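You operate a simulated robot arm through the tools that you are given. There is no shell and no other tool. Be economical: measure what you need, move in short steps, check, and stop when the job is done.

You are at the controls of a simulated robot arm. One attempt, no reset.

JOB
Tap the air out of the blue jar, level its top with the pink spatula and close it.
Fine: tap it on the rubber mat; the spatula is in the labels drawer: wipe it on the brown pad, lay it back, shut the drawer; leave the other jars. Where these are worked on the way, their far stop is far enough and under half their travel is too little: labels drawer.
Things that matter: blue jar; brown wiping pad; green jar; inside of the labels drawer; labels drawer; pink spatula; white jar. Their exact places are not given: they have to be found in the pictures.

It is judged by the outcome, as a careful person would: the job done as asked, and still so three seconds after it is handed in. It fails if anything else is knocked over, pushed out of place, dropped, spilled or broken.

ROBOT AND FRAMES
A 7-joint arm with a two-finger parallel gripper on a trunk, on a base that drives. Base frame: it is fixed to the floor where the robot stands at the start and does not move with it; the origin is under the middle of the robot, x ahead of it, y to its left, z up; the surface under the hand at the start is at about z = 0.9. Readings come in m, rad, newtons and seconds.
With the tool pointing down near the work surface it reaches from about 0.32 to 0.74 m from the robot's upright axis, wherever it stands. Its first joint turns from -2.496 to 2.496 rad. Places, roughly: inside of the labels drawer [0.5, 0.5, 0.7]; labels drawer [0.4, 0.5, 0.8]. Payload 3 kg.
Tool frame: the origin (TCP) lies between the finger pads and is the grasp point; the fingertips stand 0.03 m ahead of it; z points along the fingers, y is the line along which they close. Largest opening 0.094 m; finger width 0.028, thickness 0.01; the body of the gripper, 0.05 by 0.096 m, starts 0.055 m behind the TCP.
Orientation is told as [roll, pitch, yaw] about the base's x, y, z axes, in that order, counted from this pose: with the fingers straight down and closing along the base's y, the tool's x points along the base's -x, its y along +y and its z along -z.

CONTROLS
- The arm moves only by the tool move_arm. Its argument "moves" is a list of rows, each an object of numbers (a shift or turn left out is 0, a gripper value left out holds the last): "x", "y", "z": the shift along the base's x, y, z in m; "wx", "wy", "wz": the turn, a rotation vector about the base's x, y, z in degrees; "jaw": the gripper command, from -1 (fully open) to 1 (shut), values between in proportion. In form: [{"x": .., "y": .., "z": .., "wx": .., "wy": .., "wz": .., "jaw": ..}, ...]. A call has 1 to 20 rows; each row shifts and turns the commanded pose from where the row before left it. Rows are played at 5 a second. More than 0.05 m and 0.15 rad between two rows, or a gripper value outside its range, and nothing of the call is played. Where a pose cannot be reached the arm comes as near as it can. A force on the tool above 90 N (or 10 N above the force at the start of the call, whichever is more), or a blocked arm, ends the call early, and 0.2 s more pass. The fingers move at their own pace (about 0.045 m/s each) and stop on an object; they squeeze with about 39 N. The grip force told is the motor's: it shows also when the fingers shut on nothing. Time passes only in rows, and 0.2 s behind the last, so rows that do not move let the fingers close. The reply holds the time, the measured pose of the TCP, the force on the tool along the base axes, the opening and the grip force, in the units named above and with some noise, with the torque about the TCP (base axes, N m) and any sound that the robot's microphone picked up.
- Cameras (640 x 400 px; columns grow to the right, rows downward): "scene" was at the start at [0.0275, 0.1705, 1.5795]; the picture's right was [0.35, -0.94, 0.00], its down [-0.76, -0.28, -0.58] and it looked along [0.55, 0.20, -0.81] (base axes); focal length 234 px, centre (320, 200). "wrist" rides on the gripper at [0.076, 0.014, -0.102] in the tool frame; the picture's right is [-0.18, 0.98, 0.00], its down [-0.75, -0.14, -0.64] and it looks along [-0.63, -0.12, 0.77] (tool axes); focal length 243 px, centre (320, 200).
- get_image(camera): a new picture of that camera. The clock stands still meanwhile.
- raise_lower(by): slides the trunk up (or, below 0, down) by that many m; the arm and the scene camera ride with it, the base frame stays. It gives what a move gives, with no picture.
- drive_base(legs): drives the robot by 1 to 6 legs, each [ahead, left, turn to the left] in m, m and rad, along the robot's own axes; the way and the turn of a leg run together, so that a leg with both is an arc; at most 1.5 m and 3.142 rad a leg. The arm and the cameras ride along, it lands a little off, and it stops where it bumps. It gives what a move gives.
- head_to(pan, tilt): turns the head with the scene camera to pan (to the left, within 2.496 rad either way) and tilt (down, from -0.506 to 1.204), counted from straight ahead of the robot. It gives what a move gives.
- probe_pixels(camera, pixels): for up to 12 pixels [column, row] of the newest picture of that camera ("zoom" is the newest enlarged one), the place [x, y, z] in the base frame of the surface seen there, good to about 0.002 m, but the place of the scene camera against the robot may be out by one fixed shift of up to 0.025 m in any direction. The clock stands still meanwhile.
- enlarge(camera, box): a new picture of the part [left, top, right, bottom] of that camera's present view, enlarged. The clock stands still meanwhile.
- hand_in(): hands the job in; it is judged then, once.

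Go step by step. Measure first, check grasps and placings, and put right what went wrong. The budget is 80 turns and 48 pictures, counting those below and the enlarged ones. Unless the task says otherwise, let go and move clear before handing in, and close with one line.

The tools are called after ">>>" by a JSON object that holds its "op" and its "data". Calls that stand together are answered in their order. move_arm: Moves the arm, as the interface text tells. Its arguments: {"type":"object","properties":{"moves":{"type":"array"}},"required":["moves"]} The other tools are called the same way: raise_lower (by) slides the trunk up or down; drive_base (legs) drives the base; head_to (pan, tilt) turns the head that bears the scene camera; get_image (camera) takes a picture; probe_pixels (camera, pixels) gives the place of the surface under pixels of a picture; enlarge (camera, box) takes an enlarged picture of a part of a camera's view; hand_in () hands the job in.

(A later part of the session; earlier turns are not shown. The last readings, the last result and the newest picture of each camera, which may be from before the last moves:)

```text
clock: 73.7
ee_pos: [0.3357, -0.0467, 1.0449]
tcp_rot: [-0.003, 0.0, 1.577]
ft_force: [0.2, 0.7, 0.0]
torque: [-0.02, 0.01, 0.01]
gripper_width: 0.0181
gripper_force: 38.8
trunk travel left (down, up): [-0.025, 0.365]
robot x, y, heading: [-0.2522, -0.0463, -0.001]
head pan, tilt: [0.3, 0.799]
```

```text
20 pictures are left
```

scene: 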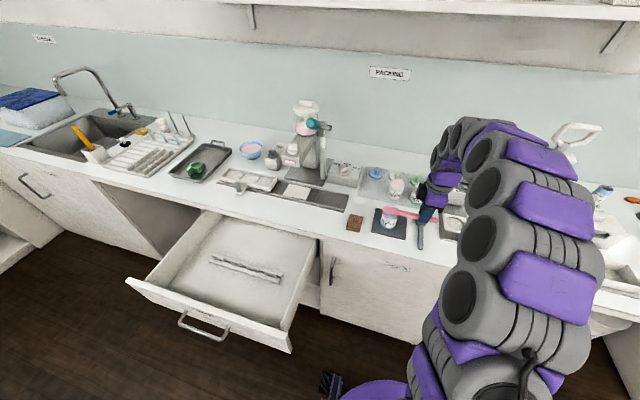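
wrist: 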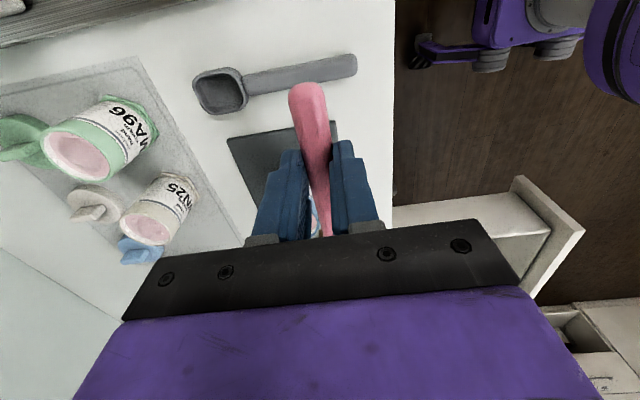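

The scene camera sees blade and jar near (400,215). I'll enlarge there to measure blade and jar.

>>> {"op": "enlarge", "data": {"camera": "scene", "box": [340, 180, 450, 260]}}

```text
5.00 times, centred on (395, 220) of scene
```

zoom: 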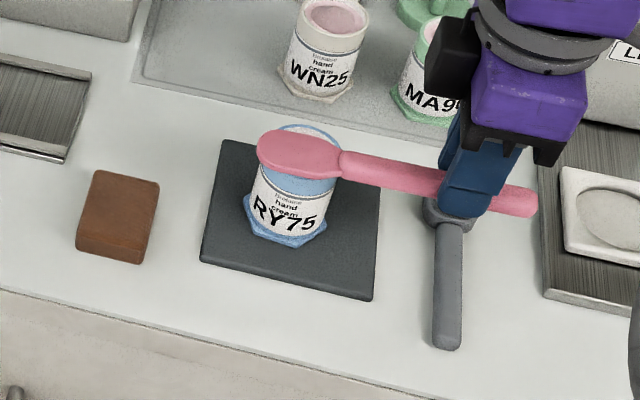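

The blade is aligned with the jar in y. I'll probe the blade, rim and pad.

>>> {"op": "probe_pixels", "data": {"camera": "zoom", "pixels": [[300, 150], [265, 155], [330, 160], [300, 170], [300, 178], [400, 170], [300, 186], [310, 128], [80, 250], [140, 255], [95, 175], [155, 185]]}}

```text
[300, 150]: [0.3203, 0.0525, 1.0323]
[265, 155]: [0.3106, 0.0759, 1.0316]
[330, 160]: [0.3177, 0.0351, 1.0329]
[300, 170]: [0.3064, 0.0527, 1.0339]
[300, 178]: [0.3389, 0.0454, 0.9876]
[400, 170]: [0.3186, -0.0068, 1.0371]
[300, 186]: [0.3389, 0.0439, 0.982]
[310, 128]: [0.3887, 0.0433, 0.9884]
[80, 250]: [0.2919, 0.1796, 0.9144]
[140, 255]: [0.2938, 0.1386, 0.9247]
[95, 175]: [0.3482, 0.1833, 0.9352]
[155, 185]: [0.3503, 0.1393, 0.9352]
```

Rim is at about 0.972 and blade y centre 0.048 fits the jar at 0.043. I'll put the blade over the near rim and lower carefully to find contact.

>>> {"op": "move_arm", "data": {"moves": [{"x": 0.017, "y": -0.003}, {"z": -0.02}, {"z": -0.017}, {}]}}

>>> {"op": "move_arm", "data": {"moves": [{"z": -0.0015}, {"z": -0.0015}, {}]}}

>>> {"op": "enlarge", "data": {"camera": "scene", "box": [360, 190, 430, 240]}}

```text
clock: 74.7
ee_pos: [0.3524, -0.0506, 1.0068]
tcp_rot: [-0.006, -0.004, 1.579]
ft_force: [1.3, 0.1, 15.7]
torque: [1.16, -0.15, -0.04]
gripper_width: 0.0178
gripper_force: 38.7
trunk travel left (down, up): [-0.025, 0.365]
robot x, y, heading: [-0.2539, -0.0439, 0.001]
head pan, tilt: [0.3, 0.799]
```

```text
clock: 75.5
ee_pos: [0.3529, -0.0506, 1.0041]
tcp_rot: [-0.001, -0.001, 1.579]
ft_force: [1.2, 0.3, 14.9]
torque: [1.09, -0.15, -0.13]
gripper_width: 0.0175
gripper_force: 38.7
trunk travel left (down, up): [-0.025, 0.365]
robot x, y, heading: [-0.2544, -0.046, 0.004]
head pan, tilt: [0.3, 0.799]
```

```text
8.00 times, centred on (395, 215) of scene
```

zoom: 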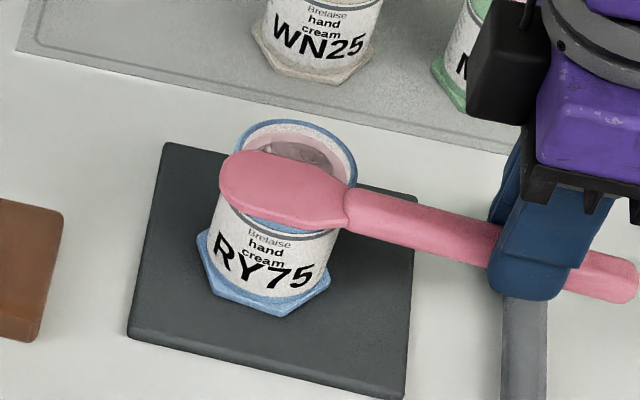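

Contact came at about z≈1.008 with 15 N, and the spatula yields a few degrees in the grip when pressed. I'll lift slightly, back off, re-level the blade by 3° and sweep the rim across.

>>> {"op": "move_arm", "data": {"moves": [{"z": 0.006}, {"x": -0.03, "wx": -2.5}, {}, {"z": -0.002}, {"x": 0.012}, {"x": 0.012}]}}

```text
clock: 76.9
ee_pos: [0.3473, -0.0494, 1.0087]
tcp_rot: [0.0, 0.041, 1.578]
ft_force: [0.8, 0.3, -0.9]
torque: [0.02, 0.02, 0.0]
gripper_width: 0.0175
gripper_force: 39.1
trunk travel left (down, up): [-0.025, 0.365]
robot x, y, heading: [-0.2581, -0.0478, -0.001]
head pan, tilt: [0.3, 0.799]
```

No contact yet at 1.0087, so I'll lower in 1.5 mm steps until the blade touches the near rim.

>>> {"op": "move_arm", "data": {"moves": [{"z": -0.0015}, {}]}}

>>> {"op": "move_arm", "data": {"moves": [{"z": -0.0015}, {}]}}

```text
clock: 77.5
ee_pos: [0.3473, -0.0486, 1.0073]
tcp_rot: [-0.001, 0.042, 1.578]
ft_force: [0.5, 0.0, -0.1]
torque: [-0.01, 0.04, 0.01]
gripper_width: 0.0176
gripper_force: 38.9
trunk travel left (down, up): [-0.025, 0.365]
robot x, y, heading: [-0.2563, -0.0451, 0.0]
head pan, tilt: [0.3, 0.799]
```

```text
clock: 78.1
ee_pos: [0.3473, -0.0492, 1.0058]
tcp_rot: [-0.002, 0.041, 1.577]
ft_force: [-1.0, -0.2, -0.5]
torque: [-0.04, 0.0, 0.01]
gripper_width: 0.0178
gripper_force: 39.3
trunk travel left (down, up): [-0.025, 0.365]
robot x, y, heading: [-0.2564, -0.0433, 0.005]
head pan, tilt: [0.3, 0.799]
```

The blade edge may not yet be over the rim, so sweeping from here could shove the jar. I'll raise a little, move over the near rim and feel for contact there.

>>> {"op": "move_arm", "data": {"moves": [{"z": 0.006}, {"x": 0.012}, {"z": -0.0015}, {}]}}

>>> {"op": "move_arm", "data": {"moves": [{"z": -0.0015}, {}]}}

>>> {"op": "enlarge", "data": {"camera": "scene", "box": [360, 190, 430, 240]}}

```text
clock: 79.1
ee_pos: [0.3606, -0.0497, 1.0091]
tcp_rot: [-0.002, 0.041, 1.578]
ft_force: [-0.2, 0.1, -0.3]
torque: [-0.03, 0.0, 0.02]
gripper_width: 0.0175
gripper_force: 38.4
trunk travel left (down, up): [-0.025, 0.365]
robot x, y, heading: [-0.2555, -0.047, 0.001]
head pan, tilt: [0.3, 0.799]
```

```text
clock: 79.7
ee_pos: [0.3589, -0.0507, 1.0083]
tcp_rot: [-0.002, 0.042, 1.579]
ft_force: [0.1, 0.7, -0.2]
torque: [-0.03, -0.01, -0.01]
gripper_width: 0.0174
gripper_force: 39.0
trunk travel left (down, up): [-0.025, 0.365]
robot x, y, heading: [-0.2535, -0.0442, 0.002]
head pan, tilt: [0.3, 0.799]
```

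```text
8.00 times, centred on (395, 215) of scene
```

zoom: 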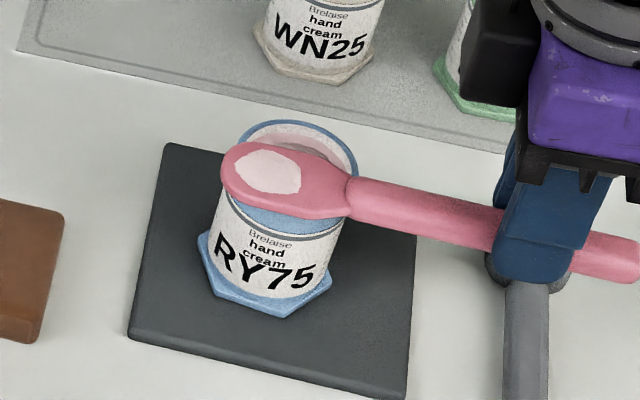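

Cream now shows on the blade, so it has worked the top. I'll lower to light contact and do a full sweep across to be sure.

>>> {"op": "move_arm", "data": {"moves": [{"z": -0.0015}, {}]}}

>>> {"op": "move_arm", "data": {"moves": [{"z": -0.0015}, {}]}}

```text
clock: 80.3
ee_pos: [0.3594, -0.0504, 1.0079]
tcp_rot: [-0.003, 0.041, 1.58]
ft_force: [0.4, -0.4, 7.6]
torque: [0.55, -0.08, 0.0]
gripper_width: 0.0177
gripper_force: 38.8
trunk travel left (down, up): [-0.025, 0.365]
robot x, y, heading: [-0.256, -0.0444, 0.006]
head pan, tilt: [0.3, 0.799]
```

```text
clock: 80.9
ee_pos: [0.358, -0.0499, 1.0073]
tcp_rot: [-0.003, 0.043, 1.577]
ft_force: [2.2, -0.2, 16.7]
torque: [1.13, -0.18, -0.08]
gripper_width: 0.0177
gripper_force: 39.1
trunk travel left (down, up): [-0.025, 0.365]
robot x, y, heading: [-0.2543, -0.0466, 0.005]
head pan, tilt: [0.3, 0.799]
```

Light contact at 1.008. I'll ease to a few newtons and sweep +x across the whole jar.

>>> {"op": "move_arm", "data": {"moves": [{"z": 0.0015}, {"x": 0.015}, {"x": 0.015}, {"x": 0.015}, {"x": 0.015}, {"x": 0.015}, {"z": 0.03}, {"z": 0.03}, {}]}}

>>> {"op": "enlarge", "data": {"camera": "scene", "box": [330, 170, 450, 250]}}

```text
clock: 82.9
ee_pos: [0.4346, -0.0499, 1.0659]
tcp_rot: [-0.002, 0.04, 1.578]
ft_force: [0.0, 0.0, -0.1]
torque: [-0.04, -0.02, 0.01]
gripper_width: 0.0178
gripper_force: 38.8
trunk travel left (down, up): [-0.025, 0.365]
robot x, y, heading: [-0.2555, -0.0438, 0.001]
head pan, tilt: [0.3, 0.799]
```

```text
5.00 times, centred on (390, 210) of scene
```

zoom: 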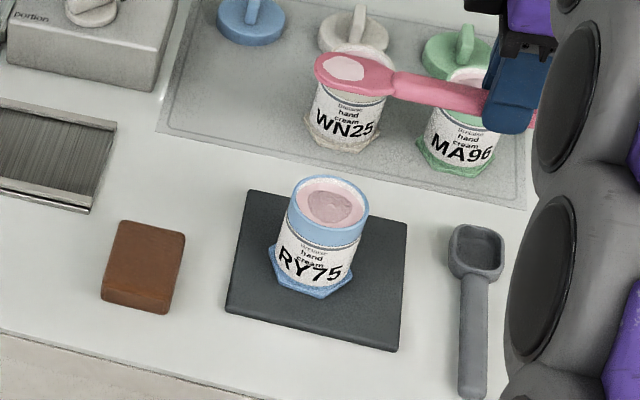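

The jar stayed put. I'll probe the cream surface for levelness.

>>> {"op": "probe_pixels", "data": {"camera": "zoom", "pixels": [[330, 178], [330, 185], [330, 193], [330, 200], [330, 207], [330, 215], [330, 222], [330, 228], [312, 205], [348, 208], [300, 200], [362, 210]]}}

>>> {"op": "enlarge", "data": {"camera": "scene", "box": [370, 195, 420, 235]}}

```text
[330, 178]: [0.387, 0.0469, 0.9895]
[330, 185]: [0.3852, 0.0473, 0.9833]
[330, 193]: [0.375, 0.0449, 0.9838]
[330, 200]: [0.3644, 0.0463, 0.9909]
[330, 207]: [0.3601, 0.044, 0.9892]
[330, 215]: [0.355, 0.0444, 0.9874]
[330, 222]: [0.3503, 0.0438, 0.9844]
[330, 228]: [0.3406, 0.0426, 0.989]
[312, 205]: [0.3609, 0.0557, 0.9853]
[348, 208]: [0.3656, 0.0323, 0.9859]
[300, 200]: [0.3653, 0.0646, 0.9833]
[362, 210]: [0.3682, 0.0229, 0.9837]
```

```text
10.00 times, centred on (395, 215) of scene
```

zoom: 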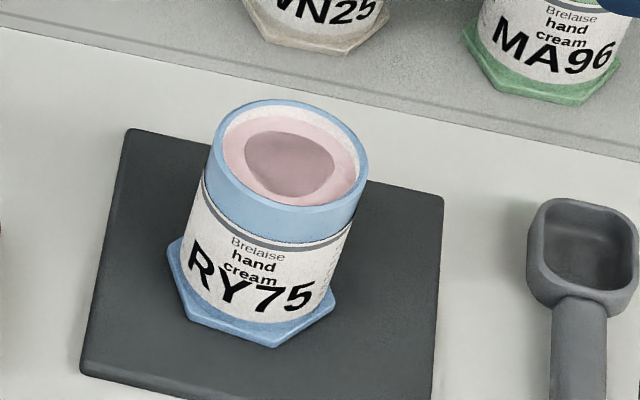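

The dome is now about level with the rim (0.989–0.991 vs rim 0.989; it was ~11 mm proud earlier). I'll do one return sweep in light contact for good measure and end on the near side.

>>> {"op": "move_arm", "data": {"moves": [{"x": -0.026}, {"z": -0.03}, {"z": -0.028}, {}, {"x": -0.012}, {"x": -0.012}, {"x": -0.012}, {"x": -0.012}, {"x": -0.012}, {"x": -0.015}, {"x": -0.012}]}}

>>> {"op": "move_arm", "data": {"moves": [{"z": 0.02}, {"z": 0.02}, {}]}}

>>> {"op": "enlarge", "data": {"camera": "scene", "box": [340, 180, 430, 240]}}

>>> {"op": "probe_pixels", "data": {"camera": "zoom", "pixels": [[355, 180], [355, 190], [355, 200], [355, 210], [355, 220], [355, 230], [355, 240], [340, 210], [330, 215], [375, 210]]}}

```text
clock: 85.3
ee_pos: [0.3212, -0.0503, 1.0093]
tcp_rot: [-0.001, 0.041, 1.578]
ft_force: [-1.0, -0.1, -0.5]
torque: [-0.05, -0.02, 0.01]
gripper_width: 0.0176
gripper_force: 39.3
trunk travel left (down, up): [-0.025, 0.365]
robot x, y, heading: [-0.2536, -0.0431, 0.008]
head pan, tilt: [0.3, 0.799]
```

```text
clock: 86.1
ee_pos: [0.3214, -0.0494, 1.0498]
tcp_rot: [-0.002, 0.041, 1.579]
ft_force: [0.1, -0.8, -0.9]
torque: [-0.01, 0.0, -0.01]
gripper_width: 0.0178
gripper_force: 39.2
trunk travel left (down, up): [-0.025, 0.365]
robot x, y, heading: [-0.253, -0.0497, 0.005]
head pan, tilt: [0.3, 0.799]
```

```text
6.67 times, centred on (385, 210) of scene
```

zoom: 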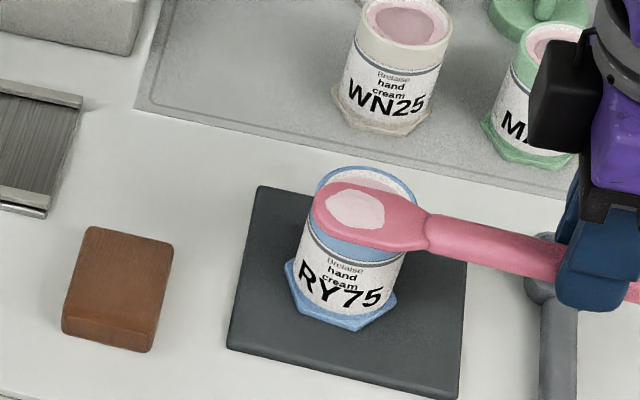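

```text
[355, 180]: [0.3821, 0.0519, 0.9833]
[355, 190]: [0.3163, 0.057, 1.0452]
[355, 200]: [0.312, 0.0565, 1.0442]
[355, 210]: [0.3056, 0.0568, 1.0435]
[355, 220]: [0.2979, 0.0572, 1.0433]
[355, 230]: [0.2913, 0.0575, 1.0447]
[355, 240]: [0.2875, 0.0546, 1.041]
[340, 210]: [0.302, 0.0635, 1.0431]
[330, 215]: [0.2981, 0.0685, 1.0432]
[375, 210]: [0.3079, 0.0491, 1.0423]
```

The jar is unmoved and the blade carries cream. Next I'll move over the brown pad (x 0.307–0.365, y 0.135–0.18, top 0.924) and lower toward contact.

>>> {"op": "move_arm", "data": {"moves": [{"y": 0.043}, {"y": 0.043}, {"y": 0.043}, {"z": -0.03}, {"z": -0.03}, {"z": -0.022}, {}]}}

>>> {"op": "move_arm", "data": {"moves": [{"z": -0.003}, {"z": -0.003}, {}]}}

```text
clock: 87.7
ee_pos: [0.3223, 0.0815, 0.9661]
tcp_rot: [-0.002, 0.043, 1.577]
ft_force: [-0.6, 0.0, -0.9]
torque: [0.01, 0.01, -0.01]
gripper_width: 0.0177
gripper_force: 38.5
trunk travel left (down, up): [-0.025, 0.365]
robot x, y, heading: [-0.2519, -0.0428, 0.001]
head pan, tilt: [0.3, 0.799]
```

```text
clock: 88.5
ee_pos: [0.3217, 0.0791, 0.9609]
tcp_rot: [-0.002, 0.042, 1.578]
ft_force: [-0.1, -0.2, -0.9]
torque: [0.0, 0.02, 0.0]
gripper_width: 0.0175
gripper_force: 39.2
trunk travel left (down, up): [-0.025, 0.365]
robot x, y, heading: [-0.2571, -0.0467, 0.006]
head pan, tilt: [0.3, 0.799]
```

No contact at 0.961 yet, so I'll continue lowering.

>>> {"op": "move_arm", "data": {"moves": [{"z": -0.002}, {"z": -0.002}, {}]}}

>>> {"op": "move_arm", "data": {"moves": [{"z": -0.002}, {}]}}

```text
clock: 89.3
ee_pos: [0.3216, 0.0808, 0.9566]
tcp_rot: [-0.003, 0.042, 1.579]
ft_force: [0.4, -0.1, 0.0]
torque: [0.0, 0.01, -0.01]
gripper_width: 0.0175
gripper_force: 39.1
trunk travel left (down, up): [-0.025, 0.365]
robot x, y, heading: [-0.2541, -0.0426, 0.001]
head pan, tilt: [0.3, 0.799]
```

```text
clock: 89.9
ee_pos: [0.3206, 0.0801, 0.9544]
tcp_rot: [-0.002, 0.041, 1.579]
ft_force: [0.4, 0.2, -0.3]
torque: [-0.03, -0.06, 0.01]
gripper_width: 0.0176
gripper_force: 38.8
trunk travel left (down, up): [-0.025, 0.365]
robot x, y, heading: [-0.2536, -0.0437, 0.002]
head pan, tilt: [0.3, 0.799]
```

>>> {"op": "move_arm", "data": {"moves": [{"z": -0.0015}, {"z": -0.001}, {}]}}

>>> {"op": "enlarge", "data": {"camera": "scene", "box": [330, 190, 430, 250]}}

```text
clock: 90.7
ee_pos: [0.3213, 0.0785, 0.9528]
tcp_rot: [-0.002, 0.042, 1.579]
ft_force: [1.0, -1.2, 6.3]
torque: [0.35, -0.04, -0.02]
gripper_width: 0.0176
gripper_force: 38.9
trunk travel left (down, up): [-0.025, 0.365]
robot x, y, heading: [-0.2515, -0.0435, 0.006]
head pan, tilt: [0.3, 0.799]
```

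```text
6.40 times, centred on (380, 220) of scene
```

zoom: 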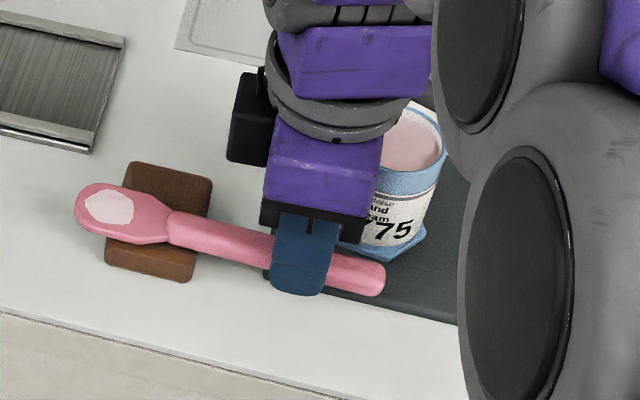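

Contact with the pad at 6 N. I'll wipe back and forth along y.

>>> {"op": "move_arm", "data": {"moves": [{"y": -0.012}, {"y": -0.012}, {"y": -0.012}, {"y": 0.012}, {"y": 0.012}, {"y": 0.012}, {"y": -0.012}, {"y": -0.012}, {"y": -0.012}]}}

>>> {"op": "enlarge", "data": {"camera": "scene", "box": [330, 190, 430, 250]}}

```text
clock: 92.7
ee_pos: [0.3217, 0.0423, 0.9521]
tcp_rot: [0.0, 0.042, 1.578]
ft_force: [-0.1, 0.1, -1.1]
torque: [-0.01, -0.01, 0.0]
gripper_width: 0.0176
gripper_force: 39.3
trunk travel left (down, up): [-0.025, 0.365]
robot x, y, heading: [-0.2516, -0.0459, 0.007]
head pan, tilt: [0.3, 0.799]
```

```text
6.40 times, centred on (380, 220) of scene
```

zoom: 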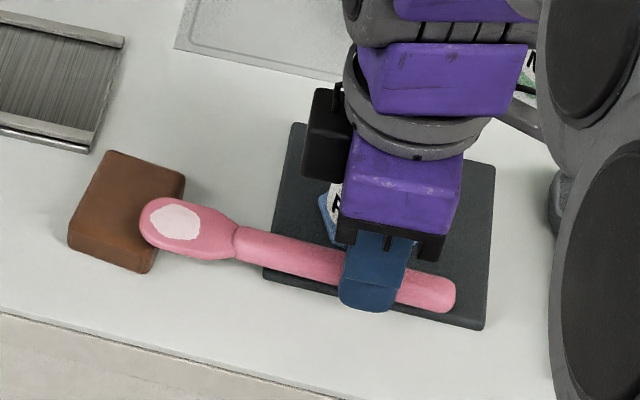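

The pad slid about 1 cm to +y and cream still shows on the blade, since contact was lost at the stroke's end. I'll measure the pad, then wipe with firmer strokes in −y, which also draws the pad back.

>>> {"op": "probe_pixels", "data": {"camera": "zoom", "pixels": [[112, 155], [180, 175], [72, 240], [148, 268], [125, 210], [180, 225], [150, 235], [110, 230]]}}

>>> {"op": "move_arm", "data": {"moves": [{"z": 0.015}, {"y": 0.03, "z": 0.005}, {"y": 0.02}, {"z": -0.01}, {"z": -0.009}, {}]}}

```text
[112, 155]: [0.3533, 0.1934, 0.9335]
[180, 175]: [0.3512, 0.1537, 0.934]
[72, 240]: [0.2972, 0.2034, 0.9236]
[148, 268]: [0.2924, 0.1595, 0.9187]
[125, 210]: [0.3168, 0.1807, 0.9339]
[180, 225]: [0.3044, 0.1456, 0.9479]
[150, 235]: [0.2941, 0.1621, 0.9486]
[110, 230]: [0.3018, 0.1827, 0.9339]
```

```text
clock: 94.1
ee_pos: [0.3209, 0.0937, 0.9534]
tcp_rot: [-0.001, 0.041, 1.578]
ft_force: [0.2, 0.1, 0.1]
torque: [-0.02, 0.03, -0.06]
gripper_width: 0.0177
gripper_force: 38.9
trunk travel left (down, up): [-0.025, 0.365]
robot x, y, heading: [-0.2536, -0.047, 0.01]
head pan, tilt: [0.3, 0.799]
```

The pad is now at y 0.154–0.198. I'll lower to a firm contact and see the force.

>>> {"op": "move_arm", "data": {"moves": [{"z": -0.0025}, {"z": -0.0025}, {}]}}

```text
clock: 94.9
ee_pos: [0.3215, 0.092, 0.951]
tcp_rot: [-0.004, 0.04, 1.58]
ft_force: [1.4, -0.9, 18.2]
torque: [1.1, -0.05, -0.04]
gripper_width: 0.0176
gripper_force: 38.8
trunk travel left (down, up): [-0.025, 0.365]
robot x, y, heading: [-0.252, -0.0452, 0.006]
head pan, tilt: [0.3, 0.799]
```

Firm contact at 18 N; now I'll drag −y.

>>> {"op": "move_arm", "data": {"moves": [{"y": -0.01}, {"y": -0.01}, {"y": -0.01}, {"y": -0.006}]}}

>>> {"op": "enlarge", "data": {"camera": "scene", "box": [330, 190, 430, 250]}}

```text
clock: 95.9
ee_pos: [0.3216, 0.0577, 0.9488]
tcp_rot: [-0.001, 0.041, 1.577]
ft_force: [0.3, 0.5, -0.4]
torque: [-0.03, -0.01, 0.0]
gripper_width: 0.0176
gripper_force: 38.9
trunk travel left (down, up): [-0.025, 0.365]
robot x, y, heading: [-0.2516, -0.046, 0.003]
head pan, tilt: [0.3, 0.799]
```

```text
6.40 times, centred on (380, 220) of scene
```

zoom: 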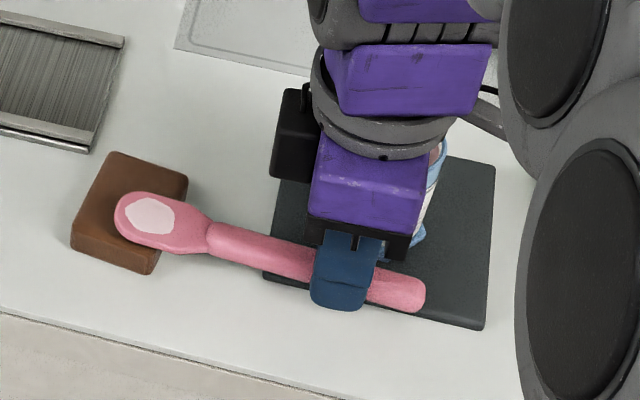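

Contact fades because the blade has tipped up about 5° in the grip, so only its root touches. I'll re-level it by rotating −4.5° about x and re-contact over the pad centre.

>>> {"op": "move_arm", "data": {"moves": [{"z": 0.012}, {"y": 0.033, "wx": -4.5}, {"z": -0.005}, {}]}}

>>> {"op": "move_arm", "data": {"moves": [{"z": -0.003}, {}]}}

```text
clock: 96.9
ee_pos: [0.3202, 0.0877, 0.9554]
tcp_rot: [0.001, 0.118, 1.577]
ft_force: [0.5, -0.6, -0.5]
torque: [0.0, 0.03, -0.02]
gripper_width: 0.0176
gripper_force: 39.1
trunk travel left (down, up): [-0.025, 0.365]
robot x, y, heading: [-0.2505, -0.0434, 0.005]
head pan, tilt: [0.3, 0.799]
```

```text
clock: 97.5
ee_pos: [0.3198, 0.0901, 0.9534]
tcp_rot: [-0.002, 0.118, 1.579]
ft_force: [-0.1, -2.2, 12.5]
torque: [0.83, -0.01, 0.02]
gripper_width: 0.0179
gripper_force: 38.8
trunk travel left (down, up): [-0.025, 0.365]
robot x, y, heading: [-0.2549, -0.0481, 0.003]
head pan, tilt: [0.3, 0.799]
```

The contact is at the blade root on the pad's near edge (offset 0.066). I'll shift −y, tip 3° further down so the blade face meets the pad, and press.

>>> {"op": "move_arm", "data": {"moves": [{"z": 0.01}, {"y": -0.015, "wx": -3}, {"z": -0.004}, {}]}}

>>> {"op": "move_arm", "data": {"moves": [{"z": -0.003}, {}]}}

>>> {"op": "move_arm", "data": {"moves": [{"z": -0.002}, {}]}}

```text
clock: 98.5
ee_pos: [0.3208, 0.0754, 0.9582]
tcp_rot: [-0.001, 0.172, 1.578]
ft_force: [-1.0, 0.1, 0.4]
torque: [0.0, 0.0, 0.01]
gripper_width: 0.0175
gripper_force: 38.7
trunk travel left (down, up): [-0.025, 0.365]
robot x, y, heading: [-0.2553, -0.0489, 0.0]
head pan, tilt: [0.3, 0.799]
```

```text
clock: 99.1
ee_pos: [0.3216, 0.0759, 0.9557]
tcp_rot: [0.002, 0.173, 1.577]
ft_force: [0.0, 0.5, -0.6]
torque: [-0.02, -0.01, -0.01]
gripper_width: 0.0176
gripper_force: 38.6
trunk travel left (down, up): [-0.025, 0.365]
robot x, y, heading: [-0.2562, -0.0465, 0.004]
head pan, tilt: [0.3, 0.799]
```

```text
clock: 99.7
ee_pos: [0.321, 0.0763, 0.9537]
tcp_rot: [-0.003, 0.174, 1.579]
ft_force: [0.8, 0.1, 8.7]
torque: [1.03, 0.01, -0.03]
gripper_width: 0.0174
gripper_force: 38.9
trunk travel left (down, up): [-0.025, 0.365]
robot x, y, heading: [-0.2549, -0.044, 0.008]
head pan, tilt: [0.3, 0.799]
```

Now it presses at the blade tip (offset 0.118) with 9 N. I'll draw it −y across the pad.

>>> {"op": "move_arm", "data": {"moves": [{"y": -0.008, "z": -0.0005}, {"y": -0.008, "z": -0.0005}, {"y": -0.008, "z": -0.0005}, {"y": -0.008}]}}

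>>> {"op": "enlarge", "data": {"camera": "scene", "box": [330, 190, 430, 250]}}

```text
clock: 100.7
ee_pos: [0.3207, 0.0441, 0.9513]
tcp_rot: [0.001, 0.174, 1.579]
ft_force: [-0.4, 2.0, 9.0]
torque: [1.14, 0.05, 0.0]
gripper_width: 0.0177
gripper_force: 39.1
trunk travel left (down, up): [-0.025, 0.365]
robot x, y, heading: [-0.2539, -0.0462, 0.002]
head pan, tilt: [0.3, 0.799]
```

```text
6.40 times, centred on (380, 220) of scene
```

zoom: 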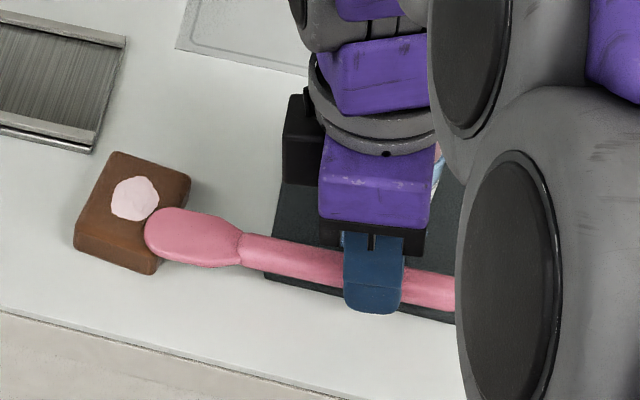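

The cream is now on the pad and the blade is clean. I'll lift and drive back to the drawer, keeping the tool tilt so the spatula stays flat.

>>> {"op": "move_arm", "data": {"moves": [{"z": 0.03}, {"z": 0.04}, {"z": 0.04}, {}]}}

>>> {"op": "drive_base", "data": {"legs": [[-0.3, 0, 0], [0, 0.55, 0]]}}

>>> {"op": "get_image", "data": {"camera": "scene"}}

```text
clock: 101.7
ee_pos: [0.3213, 0.0457, 1.0637]
tcp_rot: [-0.001, 0.172, 1.577]
ft_force: [0.7, 0.3, -1.1]
torque: [-0.03, 0.01, 0.0]
gripper_width: 0.0174
gripper_force: 38.9
trunk travel left (down, up): [-0.025, 0.365]
robot x, y, heading: [-0.2561, -0.0457, 0.003]
head pan, tilt: [0.3, 0.799]
```

```text
clock: 106.5
ee_pos: [0.0192, 0.5882, 1.0619]
tcp_rot: [0.001, 0.173, 1.58]
ft_force: [-0.1, 0.4, -1.0]
torque: [-0.02, 0.02, 0.05]
gripper_width: 0.0175
gripper_force: 39.6
trunk travel left (down, up): [-0.025, 0.365]
robot x, y, heading: [-0.5542, 0.4986, -0.0]
head pan, tilt: [0.3, 0.799]
```

```text
9 pictures are left
```

scene: 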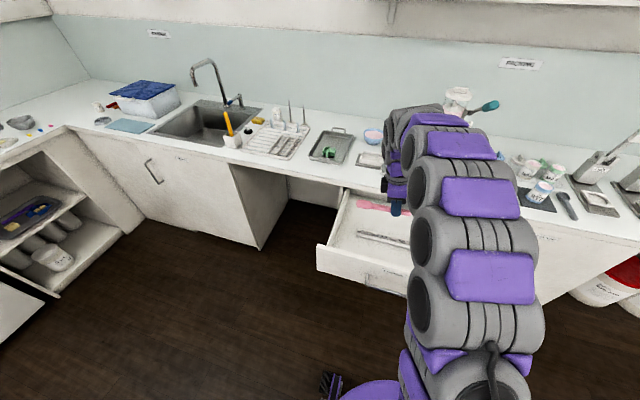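

The drawer is still open as left. I'll move to the old spot (0.04, 0.50) and lower the spatula into the drawer.

>>> {"op": "move_arm", "data": {"moves": [{"x": 0.01, "y": -0.044}, {"x": 0.0105, "y": -0.044}, {"z": -0.045}, {"z": -0.045}, {"z": -0.045}, {"z": -0.045}, {"z": -0.045}, {"z": -0.04}, {"z": -0.025}, {}]}}

>>> {"op": "move_arm", "data": {"moves": [{"z": -0.005}, {"z": -0.004}, {}]}}

```text
clock: 108.7
ee_pos: [0.0373, 0.4994, 0.7726]
tcp_rot: [0.001, 0.174, 1.58]
ft_force: [-0.1, -0.3, -0.7]
torque: [0.0, 0.02, -0.02]
gripper_width: 0.0174
gripper_force: 39.2
trunk travel left (down, up): [-0.025, 0.365]
robot x, y, heading: [-0.5579, 0.5005, 0.008]
head pan, tilt: [0.3, 0.799]
```

```text
clock: 109.5
ee_pos: [0.0372, 0.5007, 0.7652]
tcp_rot: [-0.002, 0.174, 1.58]
ft_force: [0.6, 0.0, -0.1]
torque: [0.02, 0.0, 0.0]
gripper_width: 0.0176
gripper_force: 39.1
trunk travel left (down, up): [-0.025, 0.365]
robot x, y, heading: [-0.5565, 0.4991, -0.001]
head pan, tilt: [0.3, 0.799]
```

>>> {"op": "move_arm", "data": {"moves": [{"z": -0.004}, {"z": -0.003}, {}]}}

>>> {"op": "move_arm", "data": {"moves": [{"z": -0.002}, {"z": -0.002}, {}]}}

```text
clock: 110.3
ee_pos: [0.0372, 0.501, 0.7566]
tcp_rot: [-0.003, 0.172, 1.579]
ft_force: [0.4, -0.1, 0.7]
torque: [-0.01, 0.02, 0.01]
gripper_width: 0.0175
gripper_force: 39.4
trunk travel left (down, up): [-0.025, 0.365]
robot x, y, heading: [-0.552, 0.4979, -0.0]
head pan, tilt: [0.3, 0.799]
```

```text
clock: 111.1
ee_pos: [0.0383, 0.5006, 0.7531]
tcp_rot: [-0.004, 0.172, 1.579]
ft_force: [0.1, -0.4, -0.3]
torque: [0.0, 0.04, -0.01]
gripper_width: 0.0175
gripper_force: 38.4
trunk travel left (down, up): [-0.025, 0.365]
robot x, y, heading: [-0.5593, 0.4995, 0.0]
head pan, tilt: [0.3, 0.799]
```

It's within a millimetre or two of the drawer floor. I'll lower one more and release gently, then rise.

>>> {"op": "move_arm", "data": {"moves": [{"z": -0.001}, {"jaw": 0.4}, {"jaw": 0.2}, {"jaw": -0.06}, {}, {}, {"z": 0.02}, {"z": 0.03}, {"z": 0.04}, {"z": 0.04}, {"z": 0.04}, {"z": 0.04}, {"z": 0.04}, {"z": 0.04, "wx": 5}, {"wx": 5}, {}]}}

>>> {"op": "get_image", "data": {"camera": "wrist"}}

```text
clock: 114.5
ee_pos: [0.0376, 0.4996, 1.0418]
tcp_rot: [-0.002, -0.004, 1.58]
ft_force: [0.2, -0.1, -0.2]
torque: [0.02, -0.01, 0.01]
gripper_width: 0.0498
gripper_force: 0.1
trunk travel left (down, up): [-0.025, 0.365]
robot x, y, heading: [-0.5544, 0.4997, 0.002]
head pan, tilt: [0.3, 0.799]
```

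```text
8 pictures are left
```

wrist: 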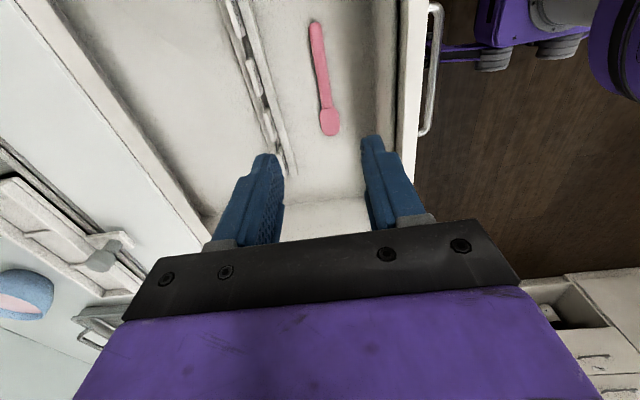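

The spatula lies flat in its old place with no damage to the label holder. To shut the drawer I'll back off, close the fingers, turn to yaw 0 and tilt forward ~45°, then push the front panel by driving forward.

>>> {"op": "drive_base", "data": {"legs": [[-0.27, 0, 0]]}}

>>> {"op": "move_arm", "data": {"moves": [{"wz": -7.5, "y": 0.004, "jaw": 1}, {"wz": -7.5, "y": 0.004}, {"wz": -7.5, "y": 0.004}, {"wz": -7.5, "y": 0.004}, {"wz": -7.5, "y": 0.004}, {"wz": -7.5, "y": 0.004}, {"wz": -7.5, "y": 0.004}, {"wz": -7.5, "y": 0.004}, {"wz": -7.5, "y": 0.004}, {"wz": -7.5, "y": 0.004}, {"wz": -7.5}, {"wz": -8}, {"wy": -7.5}, {"wy": -7.5}, {"wy": -7.5}, {"wy": -7.5}, {"wy": -7.5}, {"wy": -7.5}, {}]}}

```text
clock: 116.4
ee_pos: [-0.2311, 0.501, 1.0419]
tcp_rot: [-0.006, -0.001, 1.581]
ft_force: [0.3, -0.1, -0.3]
torque: [0.01, -0.02, 0.0]
gripper_width: 0.0498
gripper_force: 0.2
trunk travel left (down, up): [-0.025, 0.365]
robot x, y, heading: [-0.8249, 0.4975, 0.004]
head pan, tilt: [0.3, 0.799]
```

```text
clock: 120.4
ee_pos: [-0.2328, 0.5418, 1.0436]
tcp_rot: [-0.01, -0.788, 0.004]
ft_force: [-0.5, 0.4, -0.5]
torque: [0.01, 0.01, -0.03]
gripper_width: 0.0001
gripper_force: 32.4
trunk travel left (down, up): [-0.025, 0.365]
robot x, y, heading: [-0.8274, 0.4955, 0.006]
head pan, tilt: [0.3, 0.799]
```

Tilted as wanted. I'll lower the fingertips to z≈0.825 ahead of the front panel.

>>> {"op": "move_arm", "data": {"moves": [{"z": -0.04}, {"z": -0.04}, {"z": -0.04}, {"z": -0.04}, {"z": -0.037}, {}]}}

>>> {"op": "drive_base", "data": {"legs": [[0.25, 0, 0]]}}

>>> {"op": "get_image", "data": {"camera": "wrist"}}

```text
clock: 121.8
ee_pos: [-0.2317, 0.5415, 0.8451]
tcp_rot: [-0.01, -0.785, 0.006]
ft_force: [-0.1, 0.6, 0.3]
torque: [-0.02, 0.0, 0.02]
gripper_width: 0.0001
gripper_force: 33.1
trunk travel left (down, up): [-0.025, 0.365]
robot x, y, heading: [-0.8225, 0.4957, 0.009]
head pan, tilt: [0.3, 0.799]
```

```text
clock: 123.6
ee_pos: [0.0189, 0.5426, 0.8456]
tcp_rot: [-0.01, -0.787, 0.005]
ft_force: [0.3, -0.7, 0.6]
torque: [0.0, 0.04, -0.02]
gripper_width: 0.0003
gripper_force: 33.0
trunk travel left (down, up): [-0.025, 0.365]
robot x, y, heading: [-0.5734, 0.501, 0.009]
head pan, tilt: [0.3, 0.799]
```

```text
7 pictures are left
```

wrist: 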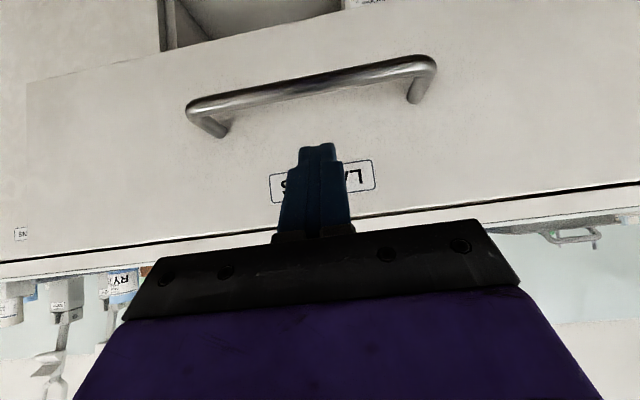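

The fingertips are pushing squarely on the label plate and the drawer moves in. I need about 0.22 m more.

>>> {"op": "drive_base", "data": {"legs": [[0.2, 0, 0]]}}

>>> {"op": "drive_base", "data": {"legs": [[0.02, 0, 0]]}}

```text
clock: 125.2
ee_pos: [0.2188, 0.5432, 0.8459]
tcp_rot: [-0.011, -0.789, 0.004]
ft_force: [0.2, 0.3, -0.2]
torque: [0.0, -0.03, -0.01]
gripper_width: 0.0
gripper_force: 33.1
trunk travel left (down, up): [-0.025, 0.365]
robot x, y, heading: [-0.3723, 0.5029, 0.007]
head pan, tilt: [0.3, 0.799]
```

```text
clock: 126.0
ee_pos: [0.2364, 0.5444, 0.8475]
tcp_rot: [-0.011, -0.791, 0.002]
ft_force: [-5.9, 0.8, 3.3]
torque: [0.01, -0.05, 0.02]
gripper_width: 0.0
gripper_force: 33.3
trunk travel left (down, up): [-0.025, 0.365]
robot x, y, heading: [-0.354, 0.4993, 0.006]
head pan, tilt: [0.3, 0.799]
```

Force rose to 6 N, which suggests the drawer is nearly at its closed stop. I'll press with the arm a few millimetres more.

>>> {"op": "move_arm", "data": {"moves": [{"x": 0.004}, {"x": 0.004}, {}]}}

>>> {"op": "get_image", "data": {"camera": "wrist"}}

>>> {"op": "probe_pixels", "data": {"camera": "wrist", "pixels": [[200, 180], [420, 170], [150, 150], [450, 150], [600, 150], [100, 220], [30, 240]]}}

```text
clock: 126.8
ee_pos: [0.2368, 0.5429, 0.8469]
tcp_rot: [-0.011, -0.784, 0.006]
ft_force: [-61.4, 3.8, -4.8]
torque: [0.32, 0.84, 0.1]
gripper_width: 0.0001
gripper_force: 32.6
trunk travel left (down, up): [-0.025, 0.365]
robot x, y, heading: [-0.359, 0.4982, 0.004]
head pan, tilt: [0.3, 0.799]
```

```text
6 pictures are left
```

wrist: 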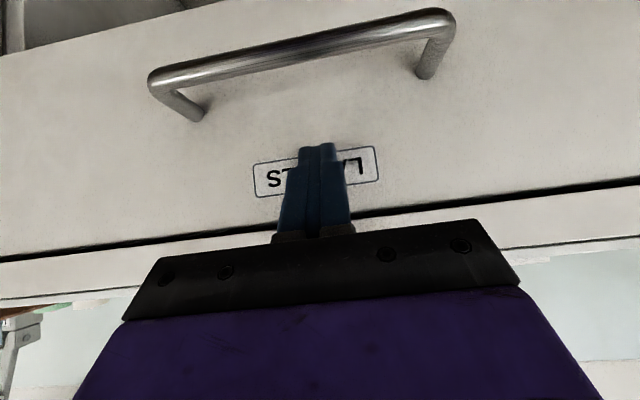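

```text
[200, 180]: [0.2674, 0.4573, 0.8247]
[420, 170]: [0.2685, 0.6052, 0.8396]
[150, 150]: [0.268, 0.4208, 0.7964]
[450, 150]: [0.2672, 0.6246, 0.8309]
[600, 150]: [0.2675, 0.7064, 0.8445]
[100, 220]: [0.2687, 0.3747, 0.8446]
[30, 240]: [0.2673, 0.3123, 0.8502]
```

The face is back at x=0.2675, its closed position, and firmly stopped. I'll back off, raise and straighten the tool, then return to the start place for the lid.

>>> {"op": "move_arm", "data": {"moves": [{"x": -0.02}, {"x": -0.04}, {"x": -0.04}, {"x": -0.02, "z": 0.04}, {"z": 0.045}, {"z": 0.045}, {"z": 0.045}, {"z": 0.045}, {"z": 0.04, "wy": 7.5}, {"wy": 7.5, "jaw": -0.3}, {"wy": 7.5}, {"wy": 7.5}, {"wy": 7.5}, {"wy": 7.5}, {}]}}

>>> {"op": "drive_base", "data": {"legs": [[0, -0.5, 0], [0.35, 0, 0]]}}

>>> {"op": "get_image", "data": {"camera": "wrist"}}

```text
clock: 130.0
ee_pos: [0.1864, 0.5551, 1.1037]
tcp_rot: [-0.008, -0.005, 0.002]
ft_force: [0.6, -0.9, 0.1]
torque: [0.0, 0.02, -0.03]
gripper_width: 0.0612
gripper_force: 0.0
out of reach, approached as far as the arm can: row 3, 4
trunk travel left (down, up): [-0.025, 0.365]
robot x, y, heading: [-0.3524, 0.4977, 0.005]
head pan, tilt: [0.3, 0.799]
```

```text
clock: 134.8
ee_pos: [0.539, 0.0541, 1.1041]
tcp_rot: [-0.006, -0.006, 0.002]
ft_force: [-0.5, -0.3, -0.8]
torque: [0.01, 0.04, 0.01]
gripper_width: 0.0611
gripper_force: 0.1
trunk travel left (down, up): [-0.025, 0.365]
robot x, y, heading: [-0.0026, 0.0072, 0.006]
head pan, tilt: [0.3, 0.799]
```

```text
5 pictures are left
```

wrist: 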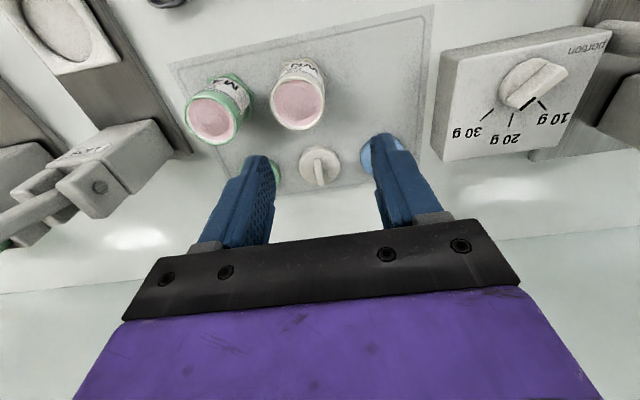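

The blue lid's fin lies near (0.643, 0.125) from earlier probes, running along x. I'll move over it and look.

>>> {"op": "move_arm", "data": {"moves": [{"x": 0.03, "y": 0.024}, {"x": 0.03, "y": 0.024}, {"x": 0.03, "y": 0.023}, {"x": 0.012, "z": -0.04}, {"z": -0.045}, {}]}}

>>> {"op": "enlarge", "data": {"camera": "wrist", "box": [200, 60, 440, 240]}}

>>> {"op": "probe_pixels", "data": {"camera": "zoom", "pixels": [[320, 200], [320, 230], [320, 260], [320, 290], [320, 320], [300, 260], [340, 260], [280, 260], [360, 260], [320, 350]]}}

```text
clock: 136.2
ee_pos: [0.6396, 0.129, 1.0188]
tcp_rot: [-0.008, -0.01, 0.004]
ft_force: [0.3, 0.3, 0.5]
torque: [0.0, -0.01, -0.03]
gripper_width: 0.0613
gripper_force: 0.1
trunk travel left (down, up): [-0.025, 0.365]
robot x, y, heading: [-0.0037, 0.0038, 0.011]
head pan, tilt: [0.3, 0.799]
```

```text
2.22 times, centred on (320, 150) of wrist
```

zoom: 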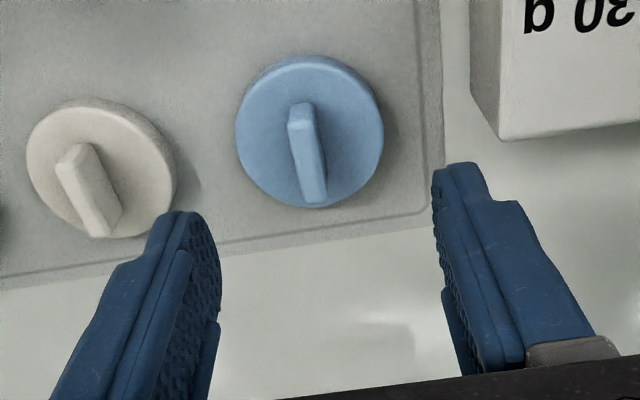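

```text
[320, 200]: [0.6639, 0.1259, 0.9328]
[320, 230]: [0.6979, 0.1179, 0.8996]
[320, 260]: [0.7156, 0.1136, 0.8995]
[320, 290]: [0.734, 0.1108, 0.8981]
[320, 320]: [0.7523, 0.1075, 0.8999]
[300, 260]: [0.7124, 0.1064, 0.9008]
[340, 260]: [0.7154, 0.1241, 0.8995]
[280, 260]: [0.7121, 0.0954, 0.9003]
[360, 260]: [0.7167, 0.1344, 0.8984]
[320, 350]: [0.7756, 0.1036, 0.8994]
```

Now the lid and fin are plain in the zoom (fin 300,110 to 315,200). I'll probe those.

>>> {"op": "probe_pixels", "data": {"camera": "zoom", "pixels": [[300, 122], [306, 150], [312, 180], [316, 198], [245, 130], [375, 130], [310, 65], [255, 150], [360, 160], [310, 203], [290, 150], [322, 150]]}}

```text
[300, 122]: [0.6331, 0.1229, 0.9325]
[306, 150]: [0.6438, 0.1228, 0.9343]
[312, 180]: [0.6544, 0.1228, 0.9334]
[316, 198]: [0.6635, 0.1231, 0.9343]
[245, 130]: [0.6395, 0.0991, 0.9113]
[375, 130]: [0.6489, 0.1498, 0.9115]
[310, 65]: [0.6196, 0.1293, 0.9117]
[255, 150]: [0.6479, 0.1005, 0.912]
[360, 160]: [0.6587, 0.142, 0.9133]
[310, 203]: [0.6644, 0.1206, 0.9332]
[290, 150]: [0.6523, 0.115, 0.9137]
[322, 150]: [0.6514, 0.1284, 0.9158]
```

The fin runs x 0.631–0.665 at y 0.123, top 0.933; lid centre (0.647, 0.1235). I'll go down to z≈0.945 and grip the fin.

>>> {"op": "move_arm", "data": {"moves": [{"x": 0.0074, "y": -0.006, "z": -0.03}, {"z": -0.03}, {"z": -0.0135}, {}, {"jaw": 1}, {}, {}, {}, {}]}}

>>> {"op": "move_arm", "data": {"moves": [{"z": 0.03}, {"z": 0.04}, {"z": 0.04}, {"x": -0.04, "z": 0.01}, {"x": -0.045}, {"x": -0.045}, {"x": -0.045}, {"x": -0.045, "y": -0.02}, {"x": -0.035, "y": -0.03}, {"x": -0.013, "y": -0.0295}, {}]}}

>>> {"op": "get_image", "data": {"camera": "wrist"}}

```text
clock: 138.2
ee_pos: [0.6472, 0.1226, 0.9469]
tcp_rot: [-0.009, -0.007, 0.004]
ft_force: [-0.5, 0.2, 0.1]
torque: [0.03, 0.01, -0.02]
gripper_width: 0.0083
gripper_force: 39.2
trunk travel left (down, up): [-0.025, 0.365]
robot x, y, heading: [0.0038, 0.0006, 0.009]
head pan, tilt: [0.3, 0.799]
```

```text
clock: 140.6
ee_pos: [0.3787, 0.0434, 1.0668]
tcp_rot: [-0.008, -0.006, 0.002]
ft_force: [0.3, -1.5, -0.8]
torque: [-0.04, 0.01, -0.06]
gripper_width: 0.008
gripper_force: 39.0
trunk travel left (down, up): [-0.025, 0.365]
robot x, y, heading: [0.001, 0.0035, 0.008]
head pan, tilt: [0.3, 0.799]
```

```text
3 pictures are left
```

wrist: 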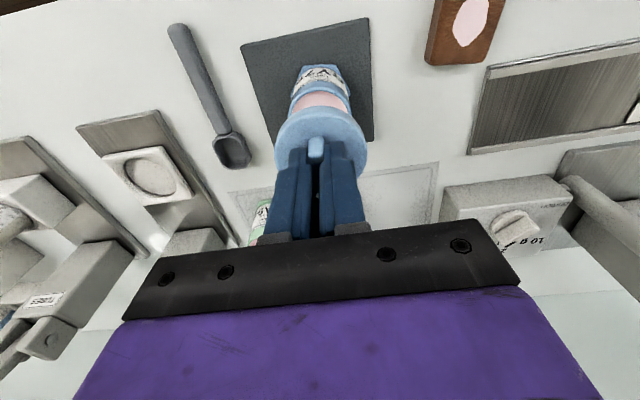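

The lid is held over the jar, whose near rim shows at (320,88) and sides at (290,103)/(350,103). I'll probe for exact alignment.

>>> {"op": "probe_pixels", "data": {"camera": "wrist", "pixels": [[321, 87], [321, 91], [321, 95], [291, 104], [349, 104], [294, 96], [346, 96], [277, 140], [365, 138], [318, 112], [325, 105], [315, 150]]}}

```text
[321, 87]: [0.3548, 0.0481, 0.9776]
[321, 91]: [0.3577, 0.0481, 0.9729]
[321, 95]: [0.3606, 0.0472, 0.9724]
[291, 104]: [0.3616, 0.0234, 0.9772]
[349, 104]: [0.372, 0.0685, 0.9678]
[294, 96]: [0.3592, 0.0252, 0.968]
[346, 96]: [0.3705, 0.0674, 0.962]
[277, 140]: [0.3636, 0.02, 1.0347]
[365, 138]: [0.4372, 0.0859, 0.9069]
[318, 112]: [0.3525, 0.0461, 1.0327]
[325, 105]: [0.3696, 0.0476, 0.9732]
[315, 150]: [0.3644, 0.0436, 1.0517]
```

The jar centre is (0.380, 0.0435) with rim top 0.977, so the lid is aligned within a millimetre. I'll lower to just above the rim and then ease down.

>>> {"op": "move_arm", "data": {"moves": [{"x": 0.001, "z": -0.02}, {"z": -0.017}, {}]}}

>>> {"op": "move_arm", "data": {"moves": [{"z": -0.003}, {"z": -0.003}, {}]}}

>>> {"op": "move_arm", "data": {"moves": [{"z": -0.003}, {}]}}

```text
clock: 141.4
ee_pos: [0.3792, 0.0432, 1.0293]
tcp_rot: [-0.008, -0.007, 0.005]
ft_force: [-0.9, 0.2, -0.7]
torque: [0.0, 0.01, -0.02]
gripper_width: 0.008
gripper_force: 39.2
trunk travel left (down, up): [-0.025, 0.365]
robot x, y, heading: [-0.0025, 0.0047, 0.003]
head pan, tilt: [0.3, 0.799]
```

```text
clock: 142.2
ee_pos: [0.3792, 0.0428, 1.0246]
tcp_rot: [-0.008, -0.009, 0.004]
ft_force: [0.1, 0.4, 2.0]
torque: [0.08, 0.03, -0.02]
gripper_width: 0.0081
gripper_force: 38.7
trunk travel left (down, up): [-0.025, 0.365]
robot x, y, heading: [-0.004, 0.0013, 0.004]
head pan, tilt: [0.3, 0.799]
```

```text
clock: 142.8
ee_pos: [0.3781, 0.0435, 1.0231]
tcp_rot: [-0.007, -0.015, 0.003]
ft_force: [5.2, 0.0, 44.3]
torque: [0.07, 0.67, -0.03]
gripper_width: 0.0085
gripper_force: 39.3
trunk travel left (down, up): [-0.025, 0.365]
robot x, y, heading: [-0.0023, 0.0058, 0.002]
head pan, tilt: [0.3, 0.799]
```

The lid rests on the rim at z≈1.0245 (44 N when pressed). I'll ease the pressure and screw it clockwise, watching the torque and height.

>>> {"op": "move_arm", "data": {"moves": [{"z": 0.0015}, {"wz": -8}, {"wz": -8}, {"wz": -8}, {"wz": -8}]}}

>>> {"op": "move_arm", "data": {"moves": [{"wz": -8}, {"wz": -8}, {"wz": -8}, {"wz": -8}, {"wz": -8}, {"wz": -8}]}}

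>>> {"op": "enlarge", "data": {"camera": "scene", "box": [360, 190, 500, 300]}}

```text
clock: 144.0
ee_pos: [0.3764, 0.0473, 1.0229]
tcp_rot: [-0.01, -0.009, -0.556]
ft_force: [-12.5, 5.6, 19.7]
torque: [0.63, 0.85, 0.22]
gripper_width: 0.008
gripper_force: 39.3
trunk travel left (down, up): [-0.025, 0.365]
robot x, y, heading: [0.001, 0.0038, 0.01]
head pan, tilt: [0.3, 0.799]
```

```text
clock: 145.4
ee_pos: [0.3791, 0.0445, 1.0225]
tcp_rot: [-0.009, -0.01, -1.397]
ft_force: [1.2, 3.9, 6.1]
torque: [0.28, -0.23, 0.08]
gripper_width: 0.008
gripper_force: 38.6
trunk travel left (down, up): [-0.025, 0.365]
robot x, y, heading: [-0.002, 0.002, 0.008]
head pan, tilt: [0.3, 0.799]
```

```text
3.64 times, centred on (430, 245) of scene
```

zoom: 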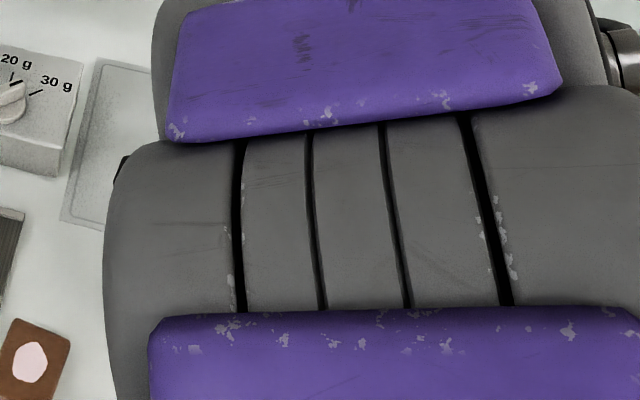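

Height dropped about 2 mm with the force easing, so it may be threading down. I'll turn on with a little more pressure.

>>> {"op": "move_arm", "data": {"moves": [{"z": -0.001, "wz": -8}, {"wz": -8}, {"wz": -8}, {"wz": -8}]}}

>>> {"op": "move_arm", "data": {"moves": [{"z": -0.002}, {}]}}

```text
clock: 146.4
ee_pos: [0.3804, 0.045, 1.021]
tcp_rot: [-0.008, -0.009, -1.956]
ft_force: [0.0, 0.0, -0.7]
torque: [0.0, -0.04, 0.02]
gripper_width: 0.0081
gripper_force: 38.8
trunk travel left (down, up): [-0.025, 0.365]
robot x, y, heading: [0.0009, 0.003, 0.005]
head pan, tilt: [0.3, 0.799]
```

```text
clock: 147.0
ee_pos: [0.3809, 0.0442, 1.02]
tcp_rot: [-0.01, -0.008, -1.95]
ft_force: [0.2, -0.2, 0.4]
torque: [-0.04, -0.01, 0.01]
gripper_width: 0.0082
gripper_force: 38.6
trunk travel left (down, up): [-0.025, 0.365]
robot x, y, heading: [0.0005, 0.0025, 0.008]
head pan, tilt: [0.3, 0.799]
```

With no force at 1.020, the lid has sunk below its first contact height. I'll press to find the seat.

>>> {"op": "move_arm", "data": {"moves": [{"z": -0.002}, {"z": -0.002}, {}]}}

>>> {"op": "move_arm", "data": {"moves": [{"z": -0.002}, {"z": -0.001}, {}]}}

```text
clock: 147.8
ee_pos: [0.3801, 0.0447, 1.0147]
tcp_rot: [-0.007, -0.009, -1.95]
ft_force: [2.7, -0.8, 2.2]
torque: [-0.1, -0.14, 0.01]
gripper_width: 0.008
gripper_force: 38.7
trunk travel left (down, up): [-0.025, 0.365]
robot x, y, heading: [-0.0002, 0.0034, 0.01]
head pan, tilt: [0.3, 0.799]
```

```text
clock: 148.6
ee_pos: [0.3783, 0.0442, 1.0146]
tcp_rot: [-0.003, -0.007, -1.951]
ft_force: [4.6, 2.4, 34.3]
torque: [-0.64, 0.02, 0.04]
gripper_width: 0.0081
gripper_force: 38.9
trunk travel left (down, up): [-0.025, 0.365]
robot x, y, heading: [-0.0008, 0.0053, 0.01]
head pan, tilt: [0.3, 0.799]
heard: snap
```

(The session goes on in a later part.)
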